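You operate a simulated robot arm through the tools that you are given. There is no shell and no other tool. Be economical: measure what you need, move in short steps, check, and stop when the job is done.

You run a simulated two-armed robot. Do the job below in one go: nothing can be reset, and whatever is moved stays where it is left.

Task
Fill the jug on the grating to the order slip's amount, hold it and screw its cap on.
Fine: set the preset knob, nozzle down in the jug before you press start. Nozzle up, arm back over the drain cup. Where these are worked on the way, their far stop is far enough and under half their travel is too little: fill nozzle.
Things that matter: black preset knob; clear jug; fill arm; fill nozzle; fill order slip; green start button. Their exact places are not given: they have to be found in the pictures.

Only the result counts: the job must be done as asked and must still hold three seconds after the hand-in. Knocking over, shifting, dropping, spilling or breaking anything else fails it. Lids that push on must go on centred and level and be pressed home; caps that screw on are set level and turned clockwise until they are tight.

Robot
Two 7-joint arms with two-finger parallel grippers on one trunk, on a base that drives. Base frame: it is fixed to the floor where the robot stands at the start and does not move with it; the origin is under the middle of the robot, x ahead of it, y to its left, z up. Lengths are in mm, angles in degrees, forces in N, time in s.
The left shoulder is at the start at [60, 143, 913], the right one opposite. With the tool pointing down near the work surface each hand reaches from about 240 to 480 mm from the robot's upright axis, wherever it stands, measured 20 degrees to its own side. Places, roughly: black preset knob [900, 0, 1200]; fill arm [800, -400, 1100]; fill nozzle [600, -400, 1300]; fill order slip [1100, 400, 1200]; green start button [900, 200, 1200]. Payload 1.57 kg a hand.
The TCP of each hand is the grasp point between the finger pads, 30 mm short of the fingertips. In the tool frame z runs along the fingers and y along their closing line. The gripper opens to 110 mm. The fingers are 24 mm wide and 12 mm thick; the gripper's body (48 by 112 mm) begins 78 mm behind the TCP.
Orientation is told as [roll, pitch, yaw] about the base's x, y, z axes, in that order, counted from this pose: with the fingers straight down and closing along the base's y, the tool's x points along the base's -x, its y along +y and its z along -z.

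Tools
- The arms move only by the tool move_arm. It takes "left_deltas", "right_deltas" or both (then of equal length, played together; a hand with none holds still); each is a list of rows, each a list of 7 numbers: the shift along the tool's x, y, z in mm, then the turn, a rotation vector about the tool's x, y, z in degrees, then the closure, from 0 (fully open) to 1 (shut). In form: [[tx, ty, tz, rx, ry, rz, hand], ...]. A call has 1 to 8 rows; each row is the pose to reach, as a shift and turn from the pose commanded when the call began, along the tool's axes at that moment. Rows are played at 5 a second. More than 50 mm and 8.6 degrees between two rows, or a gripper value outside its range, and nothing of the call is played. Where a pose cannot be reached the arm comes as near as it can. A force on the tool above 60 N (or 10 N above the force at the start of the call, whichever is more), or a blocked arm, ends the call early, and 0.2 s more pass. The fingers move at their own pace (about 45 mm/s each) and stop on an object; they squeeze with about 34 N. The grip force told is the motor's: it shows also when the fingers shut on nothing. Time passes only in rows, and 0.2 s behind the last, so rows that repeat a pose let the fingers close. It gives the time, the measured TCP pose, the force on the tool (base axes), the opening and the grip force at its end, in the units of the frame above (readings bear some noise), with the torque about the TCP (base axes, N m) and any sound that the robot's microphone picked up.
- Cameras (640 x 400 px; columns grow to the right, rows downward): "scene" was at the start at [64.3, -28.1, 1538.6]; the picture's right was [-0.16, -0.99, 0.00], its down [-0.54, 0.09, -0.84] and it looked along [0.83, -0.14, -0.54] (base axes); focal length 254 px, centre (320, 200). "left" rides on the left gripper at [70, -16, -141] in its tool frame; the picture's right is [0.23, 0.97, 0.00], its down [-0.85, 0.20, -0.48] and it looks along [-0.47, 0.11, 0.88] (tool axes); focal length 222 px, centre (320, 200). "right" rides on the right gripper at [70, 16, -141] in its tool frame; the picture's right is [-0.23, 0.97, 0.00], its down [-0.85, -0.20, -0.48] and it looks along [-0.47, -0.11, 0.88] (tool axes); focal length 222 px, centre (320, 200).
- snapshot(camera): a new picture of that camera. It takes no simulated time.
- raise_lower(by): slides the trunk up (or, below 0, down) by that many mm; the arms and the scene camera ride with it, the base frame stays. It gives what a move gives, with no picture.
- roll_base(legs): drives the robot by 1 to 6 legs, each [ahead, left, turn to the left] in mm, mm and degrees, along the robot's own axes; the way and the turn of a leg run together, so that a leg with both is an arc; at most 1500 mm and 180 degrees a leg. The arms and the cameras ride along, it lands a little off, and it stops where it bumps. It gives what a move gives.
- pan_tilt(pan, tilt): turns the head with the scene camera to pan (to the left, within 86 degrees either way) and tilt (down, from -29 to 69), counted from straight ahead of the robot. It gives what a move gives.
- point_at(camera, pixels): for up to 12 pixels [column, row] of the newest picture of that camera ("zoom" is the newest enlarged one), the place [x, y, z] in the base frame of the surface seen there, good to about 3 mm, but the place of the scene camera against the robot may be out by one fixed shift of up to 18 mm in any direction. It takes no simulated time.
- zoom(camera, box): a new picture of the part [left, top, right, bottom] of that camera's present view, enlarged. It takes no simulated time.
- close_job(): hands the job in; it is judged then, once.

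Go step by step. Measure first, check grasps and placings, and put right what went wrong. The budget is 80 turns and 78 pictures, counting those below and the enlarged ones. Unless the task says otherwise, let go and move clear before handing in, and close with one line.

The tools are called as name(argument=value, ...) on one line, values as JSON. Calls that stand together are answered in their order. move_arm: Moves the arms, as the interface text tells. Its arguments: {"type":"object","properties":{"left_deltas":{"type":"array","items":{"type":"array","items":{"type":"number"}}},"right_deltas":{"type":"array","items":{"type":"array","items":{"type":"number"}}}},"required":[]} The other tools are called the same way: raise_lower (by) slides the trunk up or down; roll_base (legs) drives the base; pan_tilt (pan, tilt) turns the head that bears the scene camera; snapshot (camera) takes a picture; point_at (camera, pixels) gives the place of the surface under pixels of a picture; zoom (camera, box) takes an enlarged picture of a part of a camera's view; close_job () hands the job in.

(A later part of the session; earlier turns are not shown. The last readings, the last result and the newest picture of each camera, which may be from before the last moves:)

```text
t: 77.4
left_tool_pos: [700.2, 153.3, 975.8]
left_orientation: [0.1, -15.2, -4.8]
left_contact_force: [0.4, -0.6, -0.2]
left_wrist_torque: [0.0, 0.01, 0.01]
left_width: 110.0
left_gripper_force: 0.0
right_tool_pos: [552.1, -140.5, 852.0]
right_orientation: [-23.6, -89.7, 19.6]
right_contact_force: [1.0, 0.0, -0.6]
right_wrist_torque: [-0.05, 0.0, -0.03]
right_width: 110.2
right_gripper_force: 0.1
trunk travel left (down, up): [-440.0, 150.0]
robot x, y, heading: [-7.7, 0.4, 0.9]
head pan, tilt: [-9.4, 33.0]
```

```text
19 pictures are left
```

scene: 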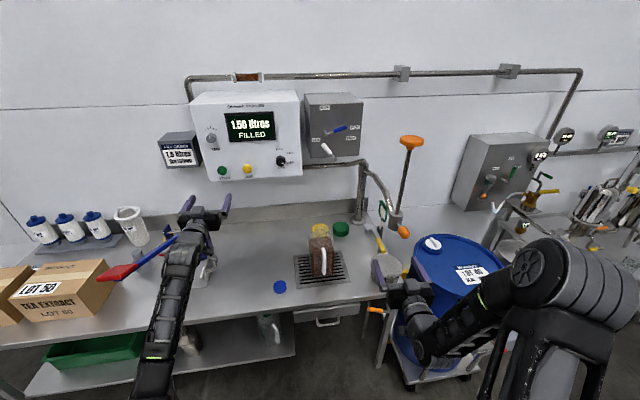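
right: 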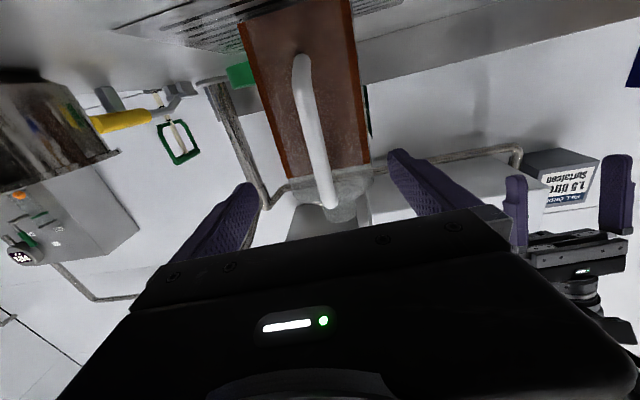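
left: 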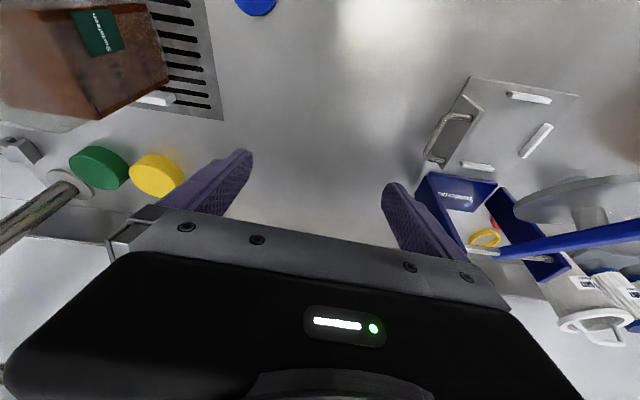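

The right hand faces the jug handle (315,130); the blue cap is at the top of the left view (256,5). I measure both.

point_at(camera="right", pixels=[[302, 80], [312, 120], [320, 160], [330, 203], [268, 120], [363, 120], [343, 212], [322, 205], [370, 190]])

point_at(camera="left", pixels=[[256, 5], [240, 3], [272, 5], [256, 14], [215, 100], [153, 3]])

```text
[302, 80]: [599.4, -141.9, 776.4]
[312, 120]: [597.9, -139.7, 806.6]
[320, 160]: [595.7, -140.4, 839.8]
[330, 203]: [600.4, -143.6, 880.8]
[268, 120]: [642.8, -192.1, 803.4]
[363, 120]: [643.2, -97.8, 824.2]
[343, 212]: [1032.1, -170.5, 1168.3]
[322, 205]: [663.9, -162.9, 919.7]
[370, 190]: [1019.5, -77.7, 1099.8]
```

```text
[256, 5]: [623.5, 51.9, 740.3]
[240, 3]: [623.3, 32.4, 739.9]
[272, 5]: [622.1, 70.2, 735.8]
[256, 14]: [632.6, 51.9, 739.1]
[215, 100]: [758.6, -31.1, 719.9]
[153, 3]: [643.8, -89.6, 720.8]
```

Cap centre ≈(611,50), top z 740; jug front face x 643, centre y −145; handle bar x≈597. I lift the right hand, centre the left over the cap and level it, then lower the trunk 170.

move_arm(left_deltas=[[14, -20, -8, 0, 3, 0, 0], [29, -42, -16, 0, 6, 0, 0], [43, -65, -24, 0, 9, 0, 0], [58, -88, -32, 0, 12, 0, 0], [72, -110, -40, 0, 15.2, 0, 0], [72, -110, -40, 0, 15.2, 0, 0]], right_deltas=[[-34, 0, 0, 0, 0, 0, 0], [-68, 0, 0, 0, 0, 0, 0], [-102, 0, 0, 0, 0, 0, 0], [-136, 0, 0, 0, 0, 0, 0], [-170, 0, 0, 0, 0, 0, 0], [-170, 0, 0, 0, 0, 0, 0]])

raise_lower(by=-170)

snapshot(camera="left")

```text
t: 78.8
left_tool_pos: [590.4, 95.0, 1002.2]
left_orientation: [1.5, -5.0, -5.9]
left_contact_force: [0.5, 0.7, 0.3]
left_wrist_torque: [0.01, -0.02, 0.01]
left_width: 110.0
left_gripper_force: 0.1
left hand out of reach, approached as far as the arm can: row 2, 3, 4, 5, 6
right_tool_pos: [557.1, -153.3, 1008.7]
right_orientation: [-79.7, -89.9, 75.8]
right_contact_force: [-0.1, 0.4, -0.2]
right_wrist_torque: [-0.02, 0.0, -0.01]
right_width: 109.8
right_gripper_force: 0.1
right hand out of reach, approached as far as the arm can: row 5, 6
trunk travel left (down, up): [-440.0, 150.0]
robot x, y, heading: [-10.2, 3.3, 0.8]
head pan, tilt: [-9.4, 33.0]
```

```text
t: 80.7
left_tool_pos: [591.4, 92.2, 831.6]
left_orientation: [1.5, -5.0, -6.0]
left_contact_force: [-0.8, -0.1, 0.5]
left_wrist_torque: [-0.01, 0.0, 0.04]
left_width: 109.9
left_gripper_force: 0.2
right_tool_pos: [556.4, -152.8, 838.8]
right_orientation: [-73.7, -90.0, 69.7]
right_contact_force: [0.6, 0.5, 0.2]
right_wrist_torque: [-0.01, 0.01, -0.01]
right_width: 110.3
right_gripper_force: 0.1
trunk travel left (down, up): [-270.0, 320.0]
robot x, y, heading: [-5.7, 3.1, 1.0]
head pan, tilt: [-9.4, 33.0]
```

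```text
18 pictures are left
```

left: 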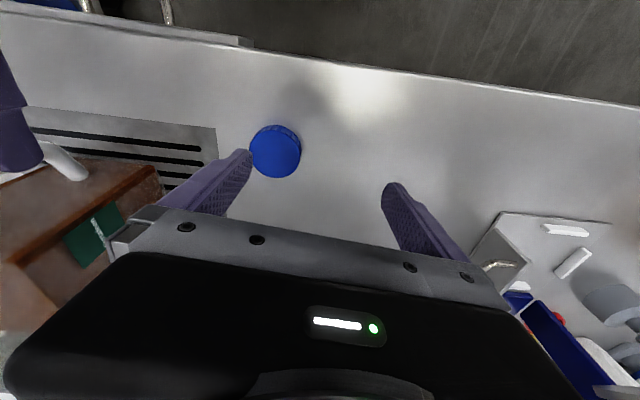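

The left arm cannot come further inboard here, so I shift the base 80 mm right. First I re-measure the cap from this view.

point_at(camera="left", pixels=[[275, 153], [252, 152], [300, 150], [276, 178], [275, 138]])

roll_base(legs=[[0, -80, 0]])

```text
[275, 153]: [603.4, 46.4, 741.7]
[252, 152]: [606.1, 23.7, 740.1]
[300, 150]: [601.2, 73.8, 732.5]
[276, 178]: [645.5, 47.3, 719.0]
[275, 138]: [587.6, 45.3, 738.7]
```

```text
t: 81.7
left_tool_pos: [592.2, 13.4, 831.2]
left_orientation: [1.5, -5.0, -6.1]
left_contact_force: [0.2, 0.8, -0.8]
left_wrist_torque: [0.0, -0.02, 0.02]
left_width: 109.9
left_gripper_force: 0.0
right_tool_pos: [558.1, -233.8, 838.3]
right_orientation: [-69.6, -89.9, 65.6]
right_contact_force: [0.5, 0.5, 0.0]
right_wrist_torque: [0.0, -0.01, 0.02]
right_width: 110.0
right_gripper_force: 0.1
trunk travel left (down, up): [-270.0, 320.0]
robot x, y, heading: [-6.2, -80.3, 0.8]
head pan, tilt: [-9.4, 33.0]
```

Cap centre ≈(608,48). I level the left hand above it.

move_arm(left_deltas=[[-4, 12, 8, 0.5, 2, 0, 0], [-7, 24, 16, 1, 3.5, 0, 0], [-10, 36.5, 26, 1.5, 5, 0, 0], [-10, 36.5, 26, 1.5, 5, 0, 0]])

snapshot(camera="left")

```text
t: 82.7
left_tool_pos: [591.8, 12.6, 831.5]
left_orientation: [1.4, -4.9, -6.1]
left_contact_force: [0.2, -0.1, 0.0]
left_wrist_torque: [0.02, -0.02, 0.01]
left_width: 110.1
left_gripper_force: 0.0
left hand out of reach, approached as far as the arm can: row 1, 2, 3, 4
right_tool_pos: [558.0, -232.3, 839.0]
right_orientation: [-71.6, -89.9, 67.7]
right_contact_force: [0.1, 0.1, -0.3]
right_wrist_torque: [-0.01, 0.0, -0.01]
right_width: 110.0
right_gripper_force: 0.1
trunk travel left (down, up): [-270.0, 320.0]
robot x, y, heading: [-3.3, -73.8, 0.6]
head pan, tilt: [-9.4, 33.0]
```

```text
17 pictures are left
```

left: 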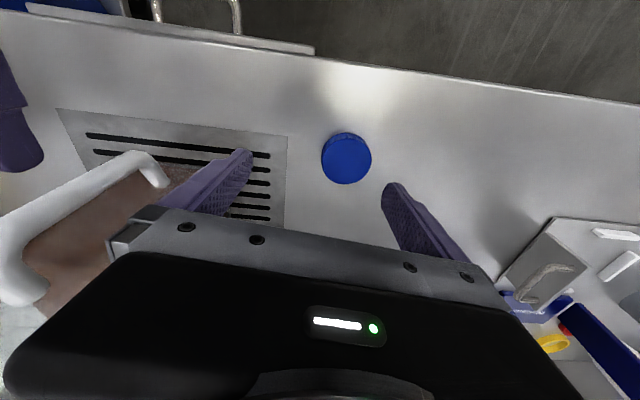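

The left wrist is at a limit at this height relative to the shoulder. I try lowering straight down first, without rotation.

move_arm(left_deltas=[[0, 0, 15, 0, 0, 0, 0], [0, 0, 30, 0, 0, 0, 0], [0, 0, 45, 0, 0, 0, 0]])

raise_lower(by=60)

move_arm(left_deltas=[[0, 0, 20, 0, 0, 0, 0], [0, 0, 40, 0, 0, 0, 0], [0, 0, 60, 0, 0, 0, 0]])

```text
t: 83.5
left_tool_pos: [597.6, 17.0, 787.2]
left_orientation: [1.6, -5.0, -6.1]
left_contact_force: [0.5, -0.5, 0.1]
left_wrist_torque: [0.02, 0.03, 0.02]
left_width: 110.0
left_gripper_force: 0.0
right_tool_pos: [558.0, -233.6, 837.6]
right_orientation: [-70.9, -90.0, 67.0]
right_contact_force: [1.2, -0.7, 0.3]
right_wrist_torque: [-0.02, 0.0, 0.02]
right_width: 110.0
right_gripper_force: 0.1
trunk travel left (down, up): [-270.0, 320.0]
robot x, y, heading: [-7.2, -75.1, 1.0]
head pan, tilt: [-9.4, 33.0]
```

```text
t: 84.5
left_tool_pos: [596.7, 16.9, 847.2]
left_orientation: [1.5, -5.0, -6.1]
left_contact_force: [-1.2, -0.4, -0.1]
left_wrist_torque: [0.01, -0.01, -0.01]
left_width: 110.1
left_gripper_force: 0.1
right_tool_pos: [558.2, -232.9, 898.1]
right_orientation: [-65.4, -89.9, 61.6]
right_contact_force: [0.5, -0.4, 0.1]
right_wrist_torque: [0.0, -0.03, -0.02]
right_width: 109.9
right_gripper_force: 0.1
trunk travel left (down, up): [-330.0, 260.0]
robot x, y, heading: [-6.8, -78.2, 0.7]
head pan, tilt: [-9.4, 33.0]
```

```text
t: 85.3
left_tool_pos: [602.8, 17.8, 785.3]
left_orientation: [1.6, -5.0, -6.2]
left_contact_force: [0.1, -0.3, -0.3]
left_wrist_torque: [-0.01, -0.01, 0.01]
left_width: 110.0
left_gripper_force: 0.0
right_tool_pos: [557.4, -233.4, 898.6]
right_orientation: [-70.3, -89.8, 66.3]
right_contact_force: [0.5, -0.2, 0.2]
right_wrist_torque: [-0.01, 0.02, 0.02]
right_width: 110.0
right_gripper_force: 0.0
trunk travel left (down, up): [-330.0, 260.0]
robot x, y, heading: [-3.5, -78.8, 0.6]
head pan, tilt: [-9.4, 33.0]
```

That frees the arm. Now level it and centre over the cap at (608,48).

move_arm(left_deltas=[[-1, 10, 0, 0.5, 2, 0, 0], [-2, 20, 0, 1, 3.5, 0, 0], [-2, 30.5, 0, 1.5, 5, 0, 0], [-2, 30.5, 0, 1.5, 5, 0, 0]])

snapshot(camera="left")

```text
t: 86.3
left_tool_pos: [607.3, 48.0, 788.7]
left_orientation: [0.0, 0.1, -6.1]
left_contact_force: [-0.6, 0.9, 0.0]
left_wrist_torque: [0.01, -0.03, -0.01]
left_width: 110.0
left_gripper_force: 0.0
right_tool_pos: [558.2, -232.4, 899.5]
right_orientation: [-71.6, -89.9, 67.7]
right_contact_force: [-0.2, -0.2, -0.2]
right_wrist_torque: [0.02, 0.0, -0.01]
right_width: 109.7
right_gripper_force: 0.1
trunk travel left (down, up): [-330.0, 260.0]
robot x, y, heading: [-5.6, -76.1, 0.8]
head pan, tilt: [-9.4, 33.0]
```

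```text
16 pictures are left
```

left: 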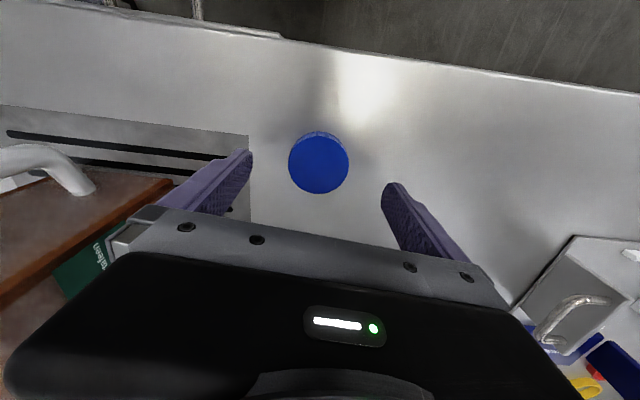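

Level and centred over the cap (319,163). I measure its rim once more.

point_at(camera="left", pixels=[[319, 163], [292, 165], [346, 162], [319, 190], [319, 142], [235, 230]])

```text
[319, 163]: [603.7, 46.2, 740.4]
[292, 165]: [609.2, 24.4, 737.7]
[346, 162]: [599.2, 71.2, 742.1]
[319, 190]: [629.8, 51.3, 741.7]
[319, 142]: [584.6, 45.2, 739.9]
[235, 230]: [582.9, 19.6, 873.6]
```

Cap centre (606,48). I descend 31 mm, close, and check.

move_arm(left_deltas=[[1, 0, 16, 0, 0, 0, 0], [1, 0, 31, 0, 0, 0, 0], [1, 0, 31, 0, 0, 0, 0.4], [1, 0, 31, 0, 0, 0, 1], [1, 0, 31, 0, 0, 0, 1], [1, 0, 31, 0, 0, 0, 1], [1, 0, 31, 0, 0, 0, 1]])

move_arm(left_deltas=[[0, 0, -20, 0, 0, 0, 1], [0, 0, -40, 0, 0, 0, 1]])

snapshot(camera="left")

```text
t: 87.9
left_tool_pos: [605.7, 49.1, 757.4]
left_orientation: [0.0, -0.1, -6.2]
left_contact_force: [-0.2, -0.5, 1.7]
left_wrist_torque: [0.0, 0.04, 0.0]
left_width: 54.5
left_gripper_force: 27.8
right_tool_pos: [557.9, -233.3, 897.7]
right_orientation: [-72.5, -89.7, 68.5]
right_contact_force: [-0.7, 0.2, -0.8]
right_wrist_torque: [-0.04, -0.05, -0.02]
right_width: 109.9
right_gripper_force: 0.0
trunk travel left (down, up): [-330.0, 260.0]
robot x, y, heading: [-8.3, -75.3, 0.8]
head pan, tilt: [-9.4, 33.0]
```

```text
t: 88.5
left_tool_pos: [605.1, 45.6, 796.5]
left_orientation: [0.0, 0.1, -6.0]
left_contact_force: [-0.1, 0.0, 0.2]
left_wrist_torque: [-0.01, -0.02, 0.01]
left_width: 54.3
left_gripper_force: 34.2
right_tool_pos: [558.5, -233.4, 899.6]
right_orientation: [-73.3, -89.9, 69.3]
right_contact_force: [-0.7, 0.1, -0.4]
right_wrist_torque: [0.01, 0.0, 0.01]
right_width: 110.1
right_gripper_force: 0.1
trunk travel left (down, up): [-330.0, 260.0]
robot x, y, heading: [-6.1, -77.0, 0.5]
head pan, tilt: [-9.4, 33.0]
```

```text
15 pictures are left
```

left: 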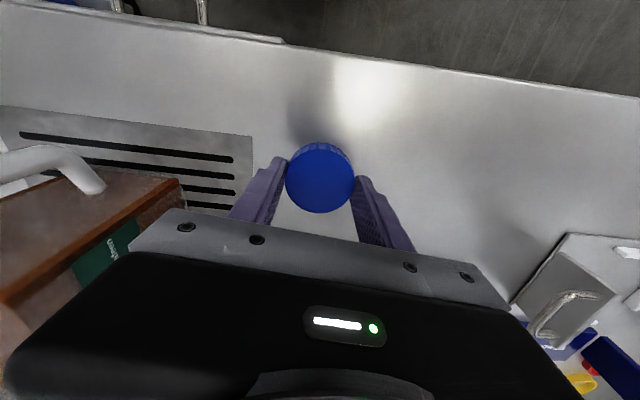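

Cap held at 54.4 mm (17 mm below the TCP). Now I raise the trunk for the neck height, then bring the right hand down in line with the jug handle.

raise_lower(by=230)

move_arm(right_deltas=[[35, 20, -8, 0, 0, 0, 0], [70, 40, -16, 0, 0, 0, 0], [105, 60, -24, 0, 0, 0, 0], [140, 80, -32, 0, 0, 0, 0], [175, 100, -40, 0, 0, 0, 0], [210, 120, -48, 0, 0, 0, 0], [245, 140, -56, 0, 0, 0, 0], [279, 157, -64, 0, 0, 0, 0]])

```text
t: 91.0
left_tool_pos: [605.6, 46.5, 1025.0]
left_orientation: [0.0, 0.0, -6.1]
left_contact_force: [0.9, -0.2, -0.7]
left_wrist_torque: [0.0, -0.01, 0.0]
left_width: 54.4
left_gripper_force: 33.9
right_tool_pos: [558.0, -233.3, 1127.8]
right_orientation: [-68.2, -90.0, 64.3]
right_contact_force: [0.1, 0.0, 0.1]
right_wrist_torque: [0.01, 0.0, 0.01]
right_width: 110.0
right_gripper_force: 0.0
trunk travel left (down, up): [-560.0, 30.0]
robot x, y, heading: [-5.6, -76.3, 0.8]
head pan, tilt: [-9.4, 33.0]
```

```text
t: 92.8
left_tool_pos: [605.5, 45.5, 1026.2]
left_orientation: [0.0, 0.0, -6.0]
left_contact_force: [0.3, 0.6, 0.0]
left_wrist_torque: [0.0, -0.03, 0.0]
left_width: 54.2
left_gripper_force: 34.1
right_tool_pos: [524.6, -115.6, 849.2]
right_orientation: [-78.0, -89.9, 75.1]
right_contact_force: [-0.6, 0.0, 0.1]
right_wrist_torque: [0.0, -0.01, 0.01]
right_width: 110.1
right_gripper_force: 0.1
right hand out of reach, approached as far as the arm can: row 5, 6, 7, 8
trunk travel left (down, up): [-560.0, 30.0]
robot x, y, heading: [-3.7, -75.9, 0.7]
head pan, tilt: [-9.4, 33.0]
```

The right hand is near its inboard limit pointing straight, so I will turn the robot 20° right: first I yaw the right hand +24° so it will still face the handle squarely.

move_arm(right_deltas=[[0, 0, 0, -8, 0, 0, 0], [0, 0, 0, -16, 0, 0, 0], [0, 0, 0, -24, 0, 0, 0], [0, 0, 0, -24, 0, 0, 0]])

roll_base(legs=[[0, 150, 0], [0, 0, -20.7]])

snapshot(camera="right")

```text
t: 93.8
left_tool_pos: [606.6, 45.8, 1026.1]
left_orientation: [0.0, 0.0, -6.1]
left_contact_force: [-0.2, 0.2, 0.5]
left_wrist_torque: [0.02, -0.02, 0.02]
left_width: 54.3
left_gripper_force: 33.9
right_tool_pos: [523.9, -114.8, 849.0]
right_orientation: [-27.7, -89.9, 47.6]
right_contact_force: [-0.7, -0.2, -0.3]
right_wrist_torque: [0.01, 0.01, 0.02]
right_width: 109.9
right_gripper_force: 0.0
trunk travel left (down, up): [-560.0, 30.0]
robot x, y, heading: [-7.1, -71.7, 0.8]
head pan, tilt: [-9.4, 33.0]
```

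```text
t: 96.2
left_tool_pos: [608.6, -34.1, 1026.8]
left_orientation: [0.1, 0.1, -27.2]
left_contact_force: [-0.4, 0.4, -0.5]
left_wrist_torque: [0.02, -0.02, 0.0]
left_width: 54.4
left_gripper_force: 33.7
right_tool_pos: [473.2, -153.8, 850.2]
right_orientation: [-45.2, -89.9, 43.9]
right_contact_force: [0.1, -0.8, 0.2]
right_wrist_torque: [0.01, -0.01, 0.01]
right_width: 110.1
right_gripper_force: 0.1
trunk travel left (down, up): [-560.0, 30.0]
robot x, y, heading: [-6.8, 73.3, -20.5]
head pan, tilt: [-9.4, 33.0]
```

```text
14 pictures are left
```

right: 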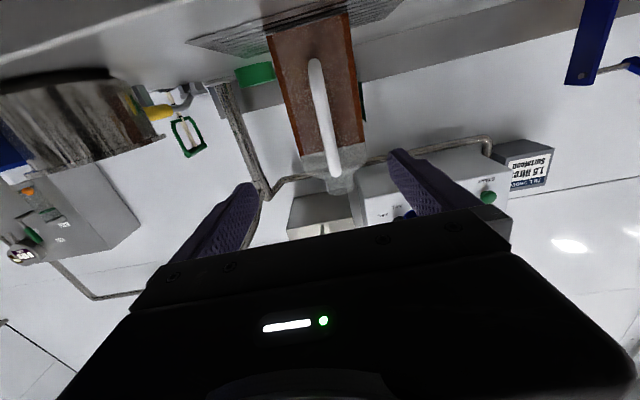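

Aligned with the handle now. I drive the last stretch in (75 ahead, 34 left).

roll_base(legs=[[75, 34, 0]])

snapshot(camera="right")

snapshot(camera="left")

```text
t: 97.3
left_tool_pos: [690.1, -26.8, 1025.7]
left_orientation: [0.0, 0.0, -27.2]
left_contact_force: [-0.4, 0.6, -0.4]
left_wrist_torque: [-0.02, 0.03, 0.03]
left_width: 54.2
left_gripper_force: 34.0
right_tool_pos: [557.2, -146.7, 849.7]
right_orientation: [-30.2, -89.9, 29.0]
right_contact_force: [0.0, -0.6, -0.5]
right_wrist_torque: [-0.02, 0.01, 0.03]
right_width: 110.5
right_gripper_force: 0.0
trunk travel left (down, up): [-560.0, 30.0]
robot x, y, heading: [75.4, 78.2, -20.3]
head pan, tilt: [-9.4, 33.0]
```

```text
13 pictures are left
```

right: 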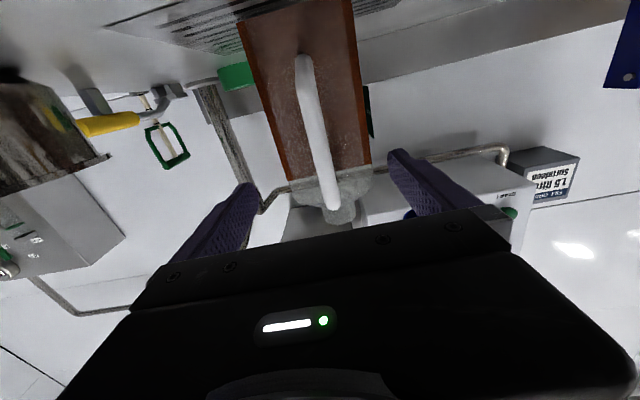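

```text
12 pictures are left
```

left: 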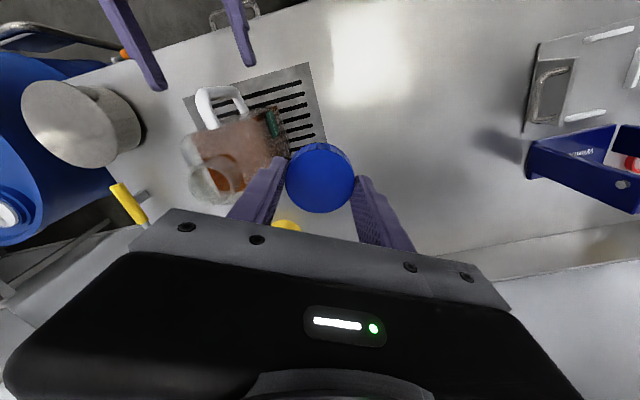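

The left camera sees the jug's open neck at about (212,178). I zoom and measure it, plus the handle from the right.

zoom(camera="left", box=[160, 120, 320, 220])

point_at(camera="right", pixels=[[312, 120], [320, 155], [305, 80], [337, 215]])

```text
4.00 times, centred on (240, 170) of left
```

zoom: 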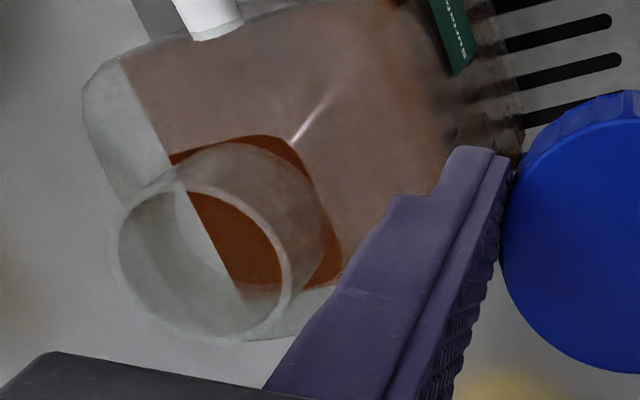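

```text
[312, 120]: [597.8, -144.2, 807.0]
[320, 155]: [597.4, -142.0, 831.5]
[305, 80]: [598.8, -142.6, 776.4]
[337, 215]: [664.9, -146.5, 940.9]
```

I sample the rim ellipse in the zoom.

point_at(camera="zoom", pixels=[[113, 250], [118, 285], [140, 320], [180, 338], [225, 340], [265, 322], [287, 290], [290, 260], [270, 220], [235, 193], [190, 184], [150, 195]])

```text
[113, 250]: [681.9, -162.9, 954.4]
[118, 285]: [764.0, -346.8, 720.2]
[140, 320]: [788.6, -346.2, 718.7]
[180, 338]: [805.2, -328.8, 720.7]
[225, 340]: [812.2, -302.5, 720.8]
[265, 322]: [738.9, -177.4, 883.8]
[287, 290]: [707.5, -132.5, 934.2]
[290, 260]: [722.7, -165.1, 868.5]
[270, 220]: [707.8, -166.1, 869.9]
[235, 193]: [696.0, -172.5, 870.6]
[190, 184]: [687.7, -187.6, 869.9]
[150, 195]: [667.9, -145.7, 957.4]
```

Neck centre comes out ≈(690,−146), rim z≈945, diameter ≈49. I grip the jug handle with the right hand first.

move_arm(right_deltas=[[2, 2, 15, 0, 0, 0, 0], [5, 3.5, 30, 0, 0, 0, 0], [5, 3.5, 45, 0, 0, 0, 0], [5, 3.5, 45, 0, 0, 0, 0.5], [5, 3.5, 45, 0, 0, 0, 0.8], [5, 3.5, 45, 0, 0, 0, 1], [5, 3.5, 45, 0, 0, 0, 1], [5, 3.5, 45, 0, 0, 0, 1]])

move_arm(right_deltas=[[0, 0, 0, 0, 0, 0, 1], [0, 0, 0, 0, 0, 0, 1]])

snapshot(camera="right")

```text
t: 99.1
left_tool_pos: [689.5, -27.1, 1026.2]
left_orientation: [0.1, 0.0, -27.2]
left_contact_force: [0.3, 0.0, -0.5]
left_wrist_torque: [0.01, -0.01, 0.01]
left_width: 54.3
left_gripper_force: 33.8
right_tool_pos: [600.8, -144.8, 845.5]
right_orientation: [-44.4, -89.9, 43.2]
right_contact_force: [-0.5, 0.1, 0.0]
right_wrist_torque: [0.04, -0.02, -0.01]
right_width: 15.7
right_gripper_force: 4.9
trunk travel left (down, up): [-560.0, 30.0]
robot x, y, heading: [74.2, 80.2, -20.2]
head pan, tilt: [-9.4, 33.0]
```

```text
t: 99.7
left_tool_pos: [689.4, -27.4, 1025.4]
left_orientation: [0.0, 0.0, -27.2]
left_contact_force: [0.2, -0.5, -0.5]
left_wrist_torque: [0.0, 0.04, -0.01]
left_width: 54.4
left_gripper_force: 33.7
right_tool_pos: [600.6, -143.1, 844.9]
right_orientation: [-42.7, -89.8, 41.5]
right_contact_force: [0.1, 0.1, 0.6]
right_wrist_torque: [0.05, -0.01, -0.02]
right_width: 14.9
right_gripper_force: 30.9
trunk travel left (down, up): [-560.0, 30.0]
robot x, y, heading: [73.8, 80.6, -20.3]
head pan, tilt: [-9.4, 33.0]
```

```text
10 pictures are left
```

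right: 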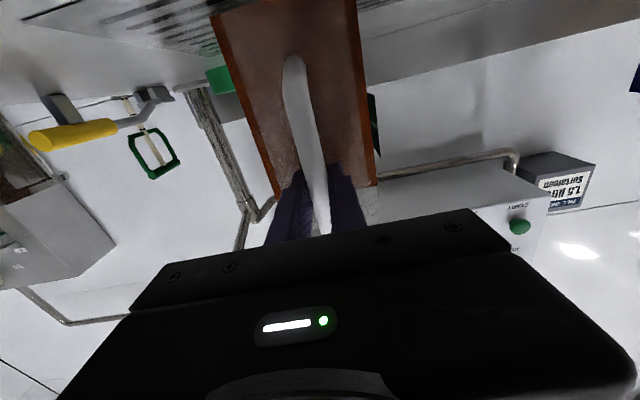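

Handle held. I carry the cap over the neck at height while pre-turning the wrist 64° counter-clockwise.

move_arm(left_deltas=[[-6.8, -13, 0, 0, 0, -8, 1], [-13.7, -26.4, 0, 0, 0, -16, 1], [-20.5, -39.5, 0, 0, 0, -24, 1], [-27.3, -52.7, 0, 0, 0, -32, 1], [-34.2, -65.9, 0, 0, 0, -40, 1], [-41, -79, 0, 0, 0, -48, 1], [-47.9, -92.2, 0, 0, 0, -56, 1], [-54.7, -105.4, 0, 0, 0, -64, 1]], right_deltas=[[0, 0, 0, 0, 0, 0, 1], [0, 0, 0, 0, 0, 0, 1], [0, 0, 0, 0, 0, 0, 1], [0, 0, 0, 0, 0, 0, 1], [0, 0, 0, 0, 0, 0, 1], [0, 0, 0, 0, 0, 0, 1], [0, 0, 0, 0, 0, 0, 1], [0, 0, 0, 0, 0, 0, 1]])

snapshot(camera="left")

```text
t: 101.5
left_tool_pos: [639.1, -133.4, 1059.3]
left_orientation: [-0.8, -1.1, 31.1]
left_contact_force: [-0.4, -1.0, -0.4]
left_wrist_torque: [0.06, 0.02, 0.04]
left_width: 54.4
left_gripper_force: 34.1
left hand out of reach, approached as far as the arm can: row 5, 6, 7, 8
right_tool_pos: [603.4, -147.1, 844.3]
right_orientation: [137.4, -89.9, -138.5]
right_contact_force: [5.7, -1.1, -0.4]
right_wrist_torque: [0.22, -0.76, 0.12]
right_width: 15.2
right_gripper_force: 31.0
trunk travel left (down, up): [-560.0, 30.0]
robot x, y, heading: [71.7, 78.8, -20.6]
head pan, tilt: [-9.4, 33.0]
```

```text
9 pictures are left
```

left: 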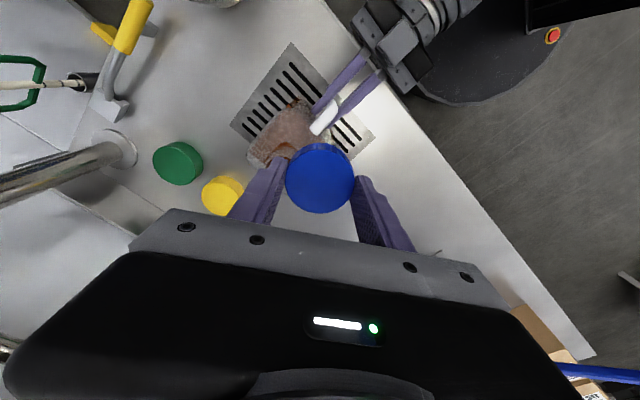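

The arm stopped short at (639,−133,1059) with that wrist turn. I undo the pre-turn and go for (690,−146) again.

move_arm(left_deltas=[[0, 0, 0, 0, 0, 8, 1], [-5, -5, 4, 0, 0, 16, 1], [-10, -10, 8, 0, 0, 24, 1], [-16, -16, 14, 0, 0, 32, 1], [-22, -22, 20, 0, 0, 40, 1], [-28, -28, 26, 0, 0, 48, 1], [-33, -33, 30, 0, 0, 54, 1], [-37.2, -37.2, 33, 0.8, 1.1, 58, 1]])

```text
t: 103.3
left_tool_pos: [664.8, -138.1, 1066.6]
left_orientation: [-1.1, -4.2, -17.0]
left_contact_force: [-0.4, 1.1, -0.6]
left_wrist_torque: [0.01, -0.02, 0.01]
left_width: 54.4
left_gripper_force: 33.8
left hand out of reach, approached as far as the arm can: row 4, 5, 6, 7, 8
right_tool_pos: [601.3, -145.6, 844.9]
right_orientation: [-60.1, -90.0, 59.0]
right_contact_force: [0.5, -2.0, 0.5]
right_wrist_torque: [0.09, -0.13, 0.04]
right_width: 15.1
right_gripper_force: 31.1
trunk travel left (down, up): [-560.0, 30.0]
robot x, y, heading: [73.0, 77.6, -20.1]
head pan, tilt: [-9.4, 33.0]
```

Still held up high; as before the arm frees when lower. I go straight down 50 mm first (cap bottom stays above the rim), then level and move over.

move_arm(left_deltas=[[0, 0, 17, 0, 0, 0, 1], [0, 0, 34, 0, 0, 0, 1], [0, 0, 52, 0, 0, 0, 1], [-6, 2, 54, -0.5, 1.5, 0, 1], [-12, 2, 57, -1, 3, 0, 1], [-20, 1, 60, -1.1, 4.2, 0, 1], [-25, 0, 60, -1.1, 4.2, 0, 1]])

```text
t: 104.9
left_tool_pos: [673.1, -138.7, 1013.4]
left_orientation: [-0.7, -2.7, -16.9]
left_contact_force: [0.1, -0.5, -0.3]
left_wrist_torque: [-0.01, -0.02, 0.02]
left_width: 54.2
left_gripper_force: 34.5
left hand out of reach, approached as far as the arm can: row 5, 6, 7
right_tool_pos: [600.5, -144.5, 845.7]
right_orientation: [-45.0, -89.9, 43.8]
right_contact_force: [2.3, -2.4, 1.4]
right_wrist_torque: [0.05, -0.07, -0.03]
right_width: 14.9
right_gripper_force: 31.0
trunk travel left (down, up): [-560.0, 30.0]
robot x, y, heading: [73.5, 80.6, -20.2]
head pan, tilt: [-9.4, 33.0]
```

At the limit ~17 mm short. I release the handle, back the right hand off, raise the trunk the last 30 mm and nudge the base closer.

move_arm(right_deltas=[[0, 0, 0, 0, 0, 0, 0.5], [0, 0, 0, 0, 0, 0, 0], [0, 0, 0, 0, 0, 0, 0], [0, 0, 0, 0, 0, 0, 0], [0, 0, -28, 0, 0, 0, 0], [0, 0, -55, 0, 0, 0, 0]])

raise_lower(by=30)

roll_base(legs=[[35, -14, 0]])

```text
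t: 106.3
left_tool_pos: [673.3, -137.3, 1013.8]
left_orientation: [-0.6, -2.7, -17.0]
left_contact_force: [0.2, -0.4, -0.4]
left_wrist_torque: [-0.02, -0.01, -0.02]
left_width: 54.3
left_gripper_force: 34.8
right_tool_pos: [544.7, -141.6, 846.2]
right_orientation: [-54.5, -89.8, 53.2]
right_contact_force: [0.3, -0.6, 0.2]
right_wrist_torque: [0.02, -0.01, -0.02]
right_width: 110.1
right_gripper_force: 0.0
trunk travel left (down, up): [-560.0, 30.0]
robot x, y, heading: [76.1, 79.3, -20.2]
head pan, tilt: [-9.4, 33.0]
```

```text
t: 107.1
left_tool_pos: [675.0, -137.9, 1044.0]
left_orientation: [-0.6, -2.7, -16.9]
left_contact_force: [-0.4, 0.4, -0.1]
left_wrist_torque: [0.01, 0.02, -0.01]
left_width: 54.3
left_gripper_force: 34.6
right_tool_pos: [545.0, -142.4, 875.5]
right_orientation: [-39.8, -90.0, 38.7]
right_contact_force: [0.0, -0.4, 0.2]
right_wrist_torque: [-0.01, -0.01, 0.04]
right_width: 109.9
right_gripper_force: 0.1
trunk travel left (down, up): [-590.0, 0.0]
robot x, y, heading: [73.2, 76.5, -20.3]
head pan, tilt: [-9.4, 33.0]
```

```text
t: 107.9
left_tool_pos: [703.8, -165.4, 1042.8]
left_orientation: [-0.6, -2.5, -17.0]
left_contact_force: [-0.2, -0.5, -0.4]
left_wrist_torque: [0.02, 0.0, 0.02]
left_width: 54.3
left_gripper_force: 34.0
right_tool_pos: [574.1, -169.4, 875.5]
right_orientation: [-9.4, -89.8, 8.2]
right_contact_force: [0.1, -0.4, -0.3]
right_wrist_torque: [0.01, -0.01, 0.0]
right_width: 110.0
right_gripper_force: 0.0
trunk travel left (down, up): [-590.0, 0.0]
robot x, y, heading: [106.1, 45.9, -20.4]
head pan, tilt: [-9.4, 33.0]
```

Now I regrip the handle with the right hand and bring the left level over (690,−146,1000).

move_arm(left_deltas=[[7, 5, 8, 0, 0.8, 0, 1], [14, 10, 16, -0.3, 1.6, 0, 1], [20.8, 14.5, 26, -0.6, 2.5, 0, 1], [20.8, 14.5, 34, -0.6, 2.5, 0, 1], [20.8, 14.5, 42, -0.6, 2.5, 0, 1], [20.8, 14.5, 42, -0.6, 2.5, 0, 1], [20.8, 14.5, 42, -0.6, 2.5, 0, 1], [20.8, 14.5, 42, -0.6, 2.5, 0, 1]], right_deltas=[[7, 13, 0, 0, 0, 0, 0], [13.5, 26, 0, 0, 0, 0, 0], [13.5, 26, 14, 0, 0, 0, 0], [13.5, 26, 27, 0, 0, 0, 0.5], [13.5, 26, 27, 0, 0, 0, 0.8], [13.5, 26, 27, 0, 0, 0, 1], [13.5, 26, 27, 0, 0, 0, 1], [13.5, 26, 27, 0, 0, 0, 1]])

snapshot(camera="right")

```text
t: 109.7
left_tool_pos: [688.0, -146.8, 1000.4]
left_orientation: [0.0, -0.2, -17.0]
left_contact_force: [0.1, -0.8, 0.5]
left_wrist_torque: [0.01, -0.03, 0.0]
left_width: 54.3
left_gripper_force: 34.2
right_tool_pos: [599.5, -143.4, 861.9]
right_orientation: [-57.3, -89.9, 56.1]
right_contact_force: [0.5, -1.2, 0.6]
right_wrist_torque: [0.03, -0.01, -0.04]
right_width: 15.8
right_gripper_force: 5.6
trunk travel left (down, up): [-590.0, 0.0]
robot x, y, heading: [104.1, 54.0, -20.4]
head pan, tilt: [-9.4, 33.0]
```

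```text
8 pictures are left
```

right: 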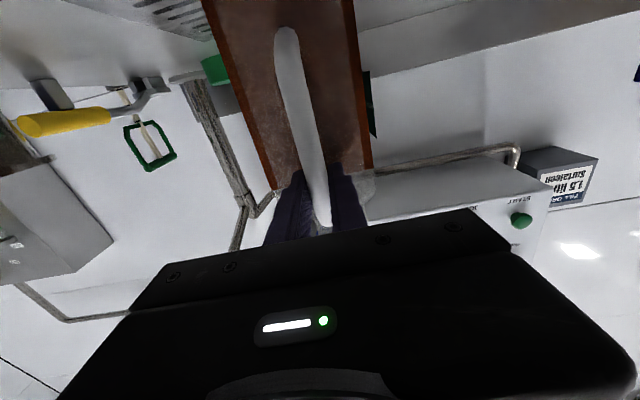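

Both hands are in place. I check cap-over-neck alignment with the scene camera.

zoom(camera="scene", box=[190, 190, 350, 320])

```text
3.08 times, centred on (270, 255) of scene
```

zoom: 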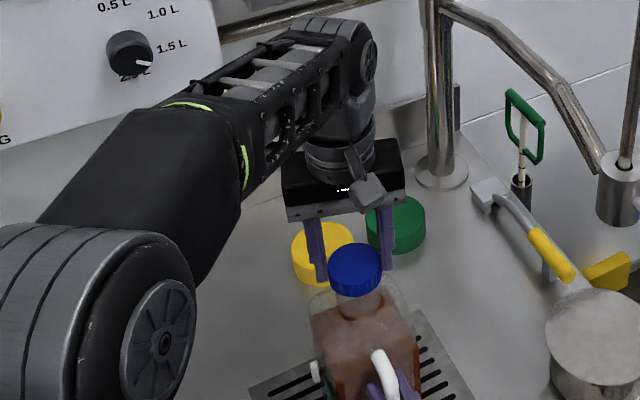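

Cap sits right above the neck. I pre-turn the wrist 64° counter-clockwise, then lower gently towards contact.

move_arm(left_deltas=[[0, 0, 0, 0, 0, -8, 1], [0, 0, 0, 0, 0, -16, 1], [0, 0, 0, 0, 0, -24, 1], [0, 0, 0, 0, 0, -32, 1], [0, 0, 0, 0, 0, -40, 1], [0, 0, 0, 0, 0, -48, 1], [0, 0, 0, 0, 0, -56, 1], [0, 0, 0, 0, 0, -64, 1]])

```text
t: 111.5
left_tool_pos: [689.9, -146.8, 1000.1]
left_orientation: [-0.2, 0.0, 47.1]
left_contact_force: [-0.3, -0.5, -0.7]
left_wrist_torque: [-0.01, 0.01, -0.01]
left_width: 54.3
left_gripper_force: 33.6
right_tool_pos: [599.8, -142.5, 862.6]
right_orientation: [-41.4, -90.0, 40.1]
right_contact_force: [-0.4, -2.6, -0.1]
right_wrist_torque: [-0.01, -0.04, -0.07]
right_width: 15.0
right_gripper_force: 30.8
trunk travel left (down, up): [-590.0, 0.0]
robot x, y, heading: [103.0, 53.3, -20.6]
head pan, tilt: [-9.4, 33.0]
```

Pre-turn worked with position kept (689.9,−146.8). I lower in small steps to feel contact.

move_arm(left_deltas=[[0, 0, 6, 0, 0, 0, 1], [0, 0, 11, 0, 0, 0, 1], [0, 0, 15, 0, 0, 0, 1], [0, 0, 18, 0, 0, 0, 1], [0, 0, 20, 0, 0, 0, 1], [0, 0, 20, 0, 0, 0, 1]])

```text
t: 112.9
left_tool_pos: [688.6, -146.1, 979.3]
left_orientation: [-0.2, -0.1, 46.9]
left_contact_force: [7.3, -6.6, 7.3]
left_wrist_torque: [-0.24, -0.29, -0.02]
left_width: 55.5
left_gripper_force: 34.0
right_tool_pos: [599.4, -141.0, 861.3]
right_orientation: [-14.2, -89.8, 13.0]
right_contact_force: [-6.1, 0.6, 0.3]
right_wrist_torque: [-0.1, 0.21, 0.16]
right_width: 15.1
right_gripper_force: 31.2
trunk travel left (down, up): [-590.0, 0.0]
robot x, y, heading: [104.0, 53.9, -20.6]
head pan, tilt: [-9.4, 33.0]
```

Contact at z≈979 with a side force (+7,−7), telling the neck lies a bit toward +x,−y. I lift slightly, shift 2.8 mm that way, and lower again.

move_arm(left_deltas=[[0, 0, -4, 0, 0, 0, 1], [0, -2.8, -4, 0, 0, 0, 1], [0, -2.8, -2, 0, 0, 0, 1], [0, -2.8, 0, 0, 0, 0, 1], [0, -2.8, 1, 0, 0, 0, 1], [0, -2.8, 1, 0, 0, 0, 1]])

zoom(camera="scene", box=[230, 240, 320, 310])

```text
t: 114.3
left_tool_pos: [690.1, -147.3, 979.3]
left_orientation: [-0.2, -0.1, 47.0]
left_contact_force: [-10.3, 8.4, 14.6]
left_wrist_torque: [0.34, 0.45, -0.09]
left_width: 55.7
left_gripper_force: 34.0
right_tool_pos: [600.9, -143.6, 861.0]
right_orientation: [-66.2, -89.8, 64.8]
right_contact_force: [19.2, -6.0, -0.8]
right_wrist_torque: [0.17, 0.54, -0.01]
right_width: 14.9
right_gripper_force: 30.6
trunk travel left (down, up): [-590.0, 0.0]
robot x, y, heading: [107.8, 53.0, -20.5]
head pan, tilt: [-9.4, 33.0]
```

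```text
5.71 times, centred on (275, 275) of scene
```

zoom: 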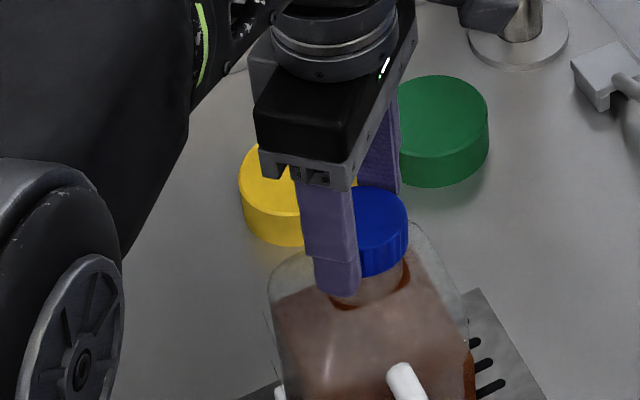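

The side force reversed, so the cap is nested with centre halfway. I shift back 1.3 mm and screw clockwise 64° with slight downward follow.

move_arm(left_deltas=[[0, 1.3, 0, 0, 0, 8, 1], [0, 1.3, 0.2, 0, 0, 16, 1], [0, 1.3, 0.4, 0, 0, 24, 1], [0, 1.3, 0.6, 0, 0, 32, 1], [0, 1.3, 0.8, 0, 0, 40, 1], [0, 1.3, 1, 0, 0, 48, 1], [0, 1.3, 1.2, 0, 0, 56, 1], [0, 1.3, 1.4, 0, 0, 64, 1]])

move_arm(left_deltas=[[0, 0, 0.2, 0, 0, 8, 1], [0, 0, 0.4, 0, 0, 16, 1], [0, 0, 0.6, 0, 0, 24, 1], [0, 0, 0.8, 0, 0, 32, 1], [0, 0, 1, 0, 0, 40, 1], [0, 0, 1.2, 0, 0, 48, 1], [0, 0, 1.4, 0, 0, 56, 1], [0, 0, 1.6, 0, 0, 64, 1]])

```text
t: 116.1
left_tool_pos: [689.7, -147.2, 978.9]
left_orientation: [-0.1, -0.4, -17.2]
left_contact_force: [-0.7, -9.7, 1.2]
left_wrist_torque: [-0.36, 0.0, 0.13]
left_width: 55.4
left_gripper_force: 34.4
right_tool_pos: [599.5, -142.0, 861.2]
right_orientation: [-51.0, -89.8, 50.0]
right_contact_force: [1.6, 8.0, 0.0]
right_wrist_torque: [-0.14, -0.57, 0.18]
right_width: 15.0
right_gripper_force: 30.9
trunk travel left (down, up): [-590.0, 0.0]
robot x, y, heading: [104.9, 53.4, -20.5]
head pan, tilt: [-9.4, 33.0]
```

```text
t: 117.9
left_tool_pos: [689.7, -146.6, 976.4]
left_orientation: [0.1, 0.0, -81.2]
left_contact_force: [-9.5, -5.4, 0.2]
left_wrist_torque: [-0.21, 0.41, 0.18]
left_width: 54.6
left_gripper_force: 34.3
right_tool_pos: [599.6, -142.8, 862.4]
right_orientation: [-63.6, -89.9, 62.3]
right_contact_force: [9.9, 3.3, 1.3]
right_wrist_torque: [0.05, 0.34, 0.05]
right_width: 15.2
right_gripper_force: 30.7
trunk travel left (down, up): [-590.0, 0.0]
robot x, y, heading: [103.2, 52.9, -20.3]
head pan, tilt: [-9.4, 33.0]
```

It screws down smoothly (z 976.4, little torque). I continue clockwise.

move_arm(left_deltas=[[0, 0, 0.2, 0, 0, 8, 1], [0, 0, 0.4, 0, 0, 16, 1], [0, 0, 0.6, 0, 0, 24, 1], [0, 0, 0.8, 0, 0, 32, 1], [0, 0, 1, 0, 0, 40, 1], [0, 0, 1.2, 0, 0, 48, 1], [0, 0, 1.4, 0, 0, 56, 1], [0, 0, 1.6, 0, 0, 64, 1]])

```text
t: 119.7
left_tool_pos: [690.3, -146.9, 975.7]
left_orientation: [0.1, 0.3, -145.1]
left_contact_force: [-12.5, 0.1, 1.9]
left_wrist_torque: [0.56, 0.75, 0.02]
left_width: 54.2
left_gripper_force: 33.9
right_tool_pos: [600.0, -142.1, 863.0]
right_orientation: [-69.6, -89.9, 68.3]
right_contact_force: [14.4, 1.2, -0.9]
right_wrist_torque: [0.09, -0.42, 0.05]
right_width: 15.2
right_gripper_force: 31.0
trunk travel left (down, up): [-590.0, 0.0]
robot x, y, heading: [102.7, 53.2, -20.4]
head pan, tilt: [-9.4, 33.0]
```

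Torque is low; I now release, turn the open wrist back 168° and regrip for another stroke.

move_arm(left_deltas=[[0, 0, 0, 0, 0, 0, 0.6], [0, 0, 0, 0, 0, 0, 0.3], [0, 0, 0, 0, 0, 0, 0.3], [0, 0, 0, 0, 0, -8, 0.3], [0, 0, 0, 0, 0, -16, 0.3], [0, 0, 0, 0, 0, -24, 0.3], [0, 0, 0, 0, 0, -32, 0.3], [0, 0, 0, 0, 0, -40, 0.3]])

zoom(camera="scene", box=[230, 240, 320, 310])

move_arm(left_deltas=[[0, 0, 0, 0, 0, -8, 0.3], [0, 0, 0, 0, 0, -16, 0.3], [0, 0, 0, 0, 0, -24, 0.3], [0, 0, 0, 0, 0, -32, 0.3], [0, 0, 0, 0, 0, -40, 0.3], [0, 0, 0, 0, 0, -48, 0.3], [0, 0, 0, 0, 0, -56, 0.3], [0, 0, 0, 0, 0, -64, 0.3]])

move_arm(left_deltas=[[0, 0, 0, 0, 0, -8, 0.3], [0, 0, 0, 0, 0, -16, 0.3], [0, 0, 0, 0, 0, -24, 0.3], [0, 0, 0, 0, 0, -32, 0.3], [0, 0, 0, 0, 0, -40, 0.3], [0, 0, 0, 0, 0, -48, 0.3], [0, 0, 0, 0, 0, -56, 0.3], [0, 0, 0, 0, 0, -64, 0.3]])

```text
t: 121.5
left_tool_pos: [689.3, -145.9, 975.2]
left_orientation: [0.2, 0.0, -104.7]
left_contact_force: [-0.8, 0.1, 0.5]
left_wrist_torque: [-0.01, 0.03, 0.02]
left_width: 76.7
left_gripper_force: 0.0
right_tool_pos: [599.8, -142.7, 861.9]
right_orientation: [-47.1, -89.8, 45.9]
right_contact_force: [-1.7, -2.2, 3.9]
right_wrist_torque: [0.02, 0.08, -0.01]
right_width: 15.0
right_gripper_force: 30.7
trunk travel left (down, up): [-590.0, 0.0]
robot x, y, heading: [97.4, 49.2, -20.2]
head pan, tilt: [-9.4, 33.0]
```

```text
5.71 times, centred on (275, 275) of scene
```

zoom: 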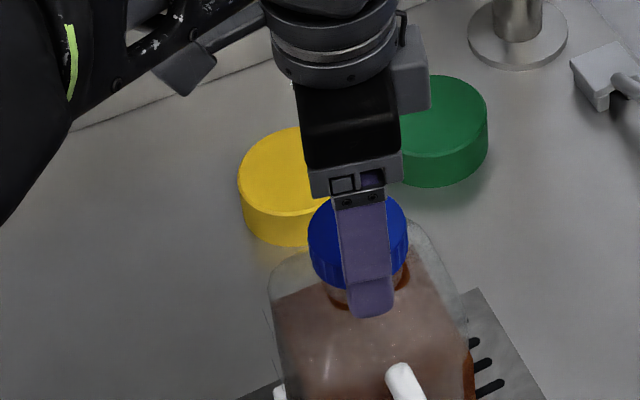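

```text
t: 123.3
left_tool_pos: [689.0, -146.6, 976.5]
left_orientation: [0.1, -0.2, -40.8]
left_contact_force: [-0.1, 0.5, 0.4]
left_wrist_torque: [0.01, 0.0, 0.04]
left_width: 77.0
left_gripper_force: 0.1
right_tool_pos: [600.0, -142.0, 862.3]
right_orientation: [-48.5, -89.8, 47.2]
right_contact_force: [-1.7, -1.0, 1.5]
right_wrist_torque: [0.04, 0.02, 0.01]
right_width: 15.0
right_gripper_force: 30.4
trunk travel left (down, up): [-590.0, 0.0]
robot x, y, heading: [103.8, 50.1, -20.2]
head pan, tilt: [-9.4, 33.0]
```

```text
t: 125.1
left_tool_pos: [689.7, -146.9, 976.6]
left_orientation: [-0.2, -0.2, 23.3]
left_contact_force: [-1.0, -0.6, 0.1]
left_wrist_torque: [0.01, 0.03, 0.0]
left_width: 77.0
left_gripper_force: 0.0
right_tool_pos: [600.1, -141.7, 862.1]
right_orientation: [-48.4, -89.9, 47.2]
right_contact_force: [-1.4, 0.6, 1.9]
right_wrist_torque: [0.07, 0.04, 0.03]
right_width: 14.6
right_gripper_force: 31.0
trunk travel left (down, up): [-590.0, 0.0]
robot x, y, heading: [104.5, 55.7, -20.4]
head pan, tilt: [-9.4, 33.0]
```

Cap sits level on the neck. I regrip and screw on another stroke, watching the torque.

move_arm(left_deltas=[[0, 0, 0, 0, 0, 0, 1], [0, 0, 0, 0, 0, 0, 1], [0, 0, 0, 0, 0, 0, 1], [0, 0, 0, 0, 0, 0, 1], [0, 0, 0.2, 0, 0, 8, 1], [0, 0, 0.4, 0, 0, 16, 1], [0, 0, 0.6, 0, 0, 24, 1], [0, 0, 0.8, 0, 0, 32, 1]])

move_arm(left_deltas=[[0, 0, 0.1, 0, 0, 8, 1], [0, 0, 0.2, 0, 0, 16, 1], [0, 0, 0.4, 0, 0, 24, 1], [0, 0, 0.6, 0, 0, 32, 1], [0, 0, 0.7, 0, 0, 40, 1], [0, 0, 0.8, 0, 0, 48, 1], [0, 0, 0.9, 0, 0, 56, 1], [0, 0, 1, 0, 0, 64, 1]])

move_arm(left_deltas=[[0, 0, 0.1, 0, 0, 8, 1], [0, 0, 0.2, 0, 0, 16, 1], [0, 0, 0.4, 0, 0, 24, 1], [0, 0, 0.6, 0, 0, 32, 1], [0, 0, 0.7, 0, 0, 40, 1], [0, 0, 0.8, 0, 0, 48, 1], [0, 0, 0.9, 0, 0, 56, 1], [0, 0, 1, 0, 0, 64, 1]])

```text
t: 126.9
left_tool_pos: [690.1, -147.3, 975.5]
left_orientation: [-0.2, -0.2, -9.1]
left_contact_force: [-10.9, 11.1, 13.6]
left_wrist_torque: [0.42, 0.39, -0.03]
left_width: 54.2
left_gripper_force: 34.1
right_tool_pos: [599.0, -141.9, 861.9]
right_orientation: [-64.7, -89.7, 63.5]
right_contact_force: [15.5, -4.8, 0.6]
right_wrist_torque: [0.2, 0.19, -0.03]
right_width: 15.1
right_gripper_force: 30.7
trunk travel left (down, up): [-590.0, 0.0]
robot x, y, heading: [105.1, 51.2, -20.4]
head pan, tilt: [-9.4, 33.0]
```

```text
t: 128.7
left_tool_pos: [690.2, -147.0, 974.3]
left_orientation: [0.3, -0.4, -73.0]
left_contact_force: [-4.6, 6.8, 26.5]
left_wrist_torque: [0.09, 0.21, 0.01]
left_width: 53.8
left_gripper_force: 34.5
right_tool_pos: [600.5, -142.3, 861.7]
right_orientation: [-51.0, -89.8, 49.8]
right_contact_force: [12.3, -5.5, -0.2]
right_wrist_torque: [0.07, -0.12, -0.05]
right_width: 14.9
right_gripper_force: 30.3
trunk travel left (down, up): [-590.0, 0.0]
robot x, y, heading: [102.0, 53.1, -20.5]
head pan, tilt: [-9.4, 33.0]
```

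```text
t: 130.5
left_tool_pos: [689.3, -146.8, 972.0]
left_orientation: [0.3, 0.0, -137.2]
left_contact_force: [-3.8, 2.1, 27.7]
left_wrist_torque: [0.03, 0.24, -0.03]
left_width: 54.2
left_gripper_force: 33.9
right_tool_pos: [600.6, -141.6, 861.8]
right_orientation: [-49.4, -89.8, 48.3]
right_contact_force: [7.6, -1.5, 0.8]
right_wrist_torque: [0.1, 0.38, -0.01]
right_width: 14.9
right_gripper_force: 30.7
trunk travel left (down, up): [-590.0, 0.0]
robot x, y, heading: [104.8, 51.6, -20.5]
head pan, tilt: [-9.4, 33.0]
5 turns are left
```

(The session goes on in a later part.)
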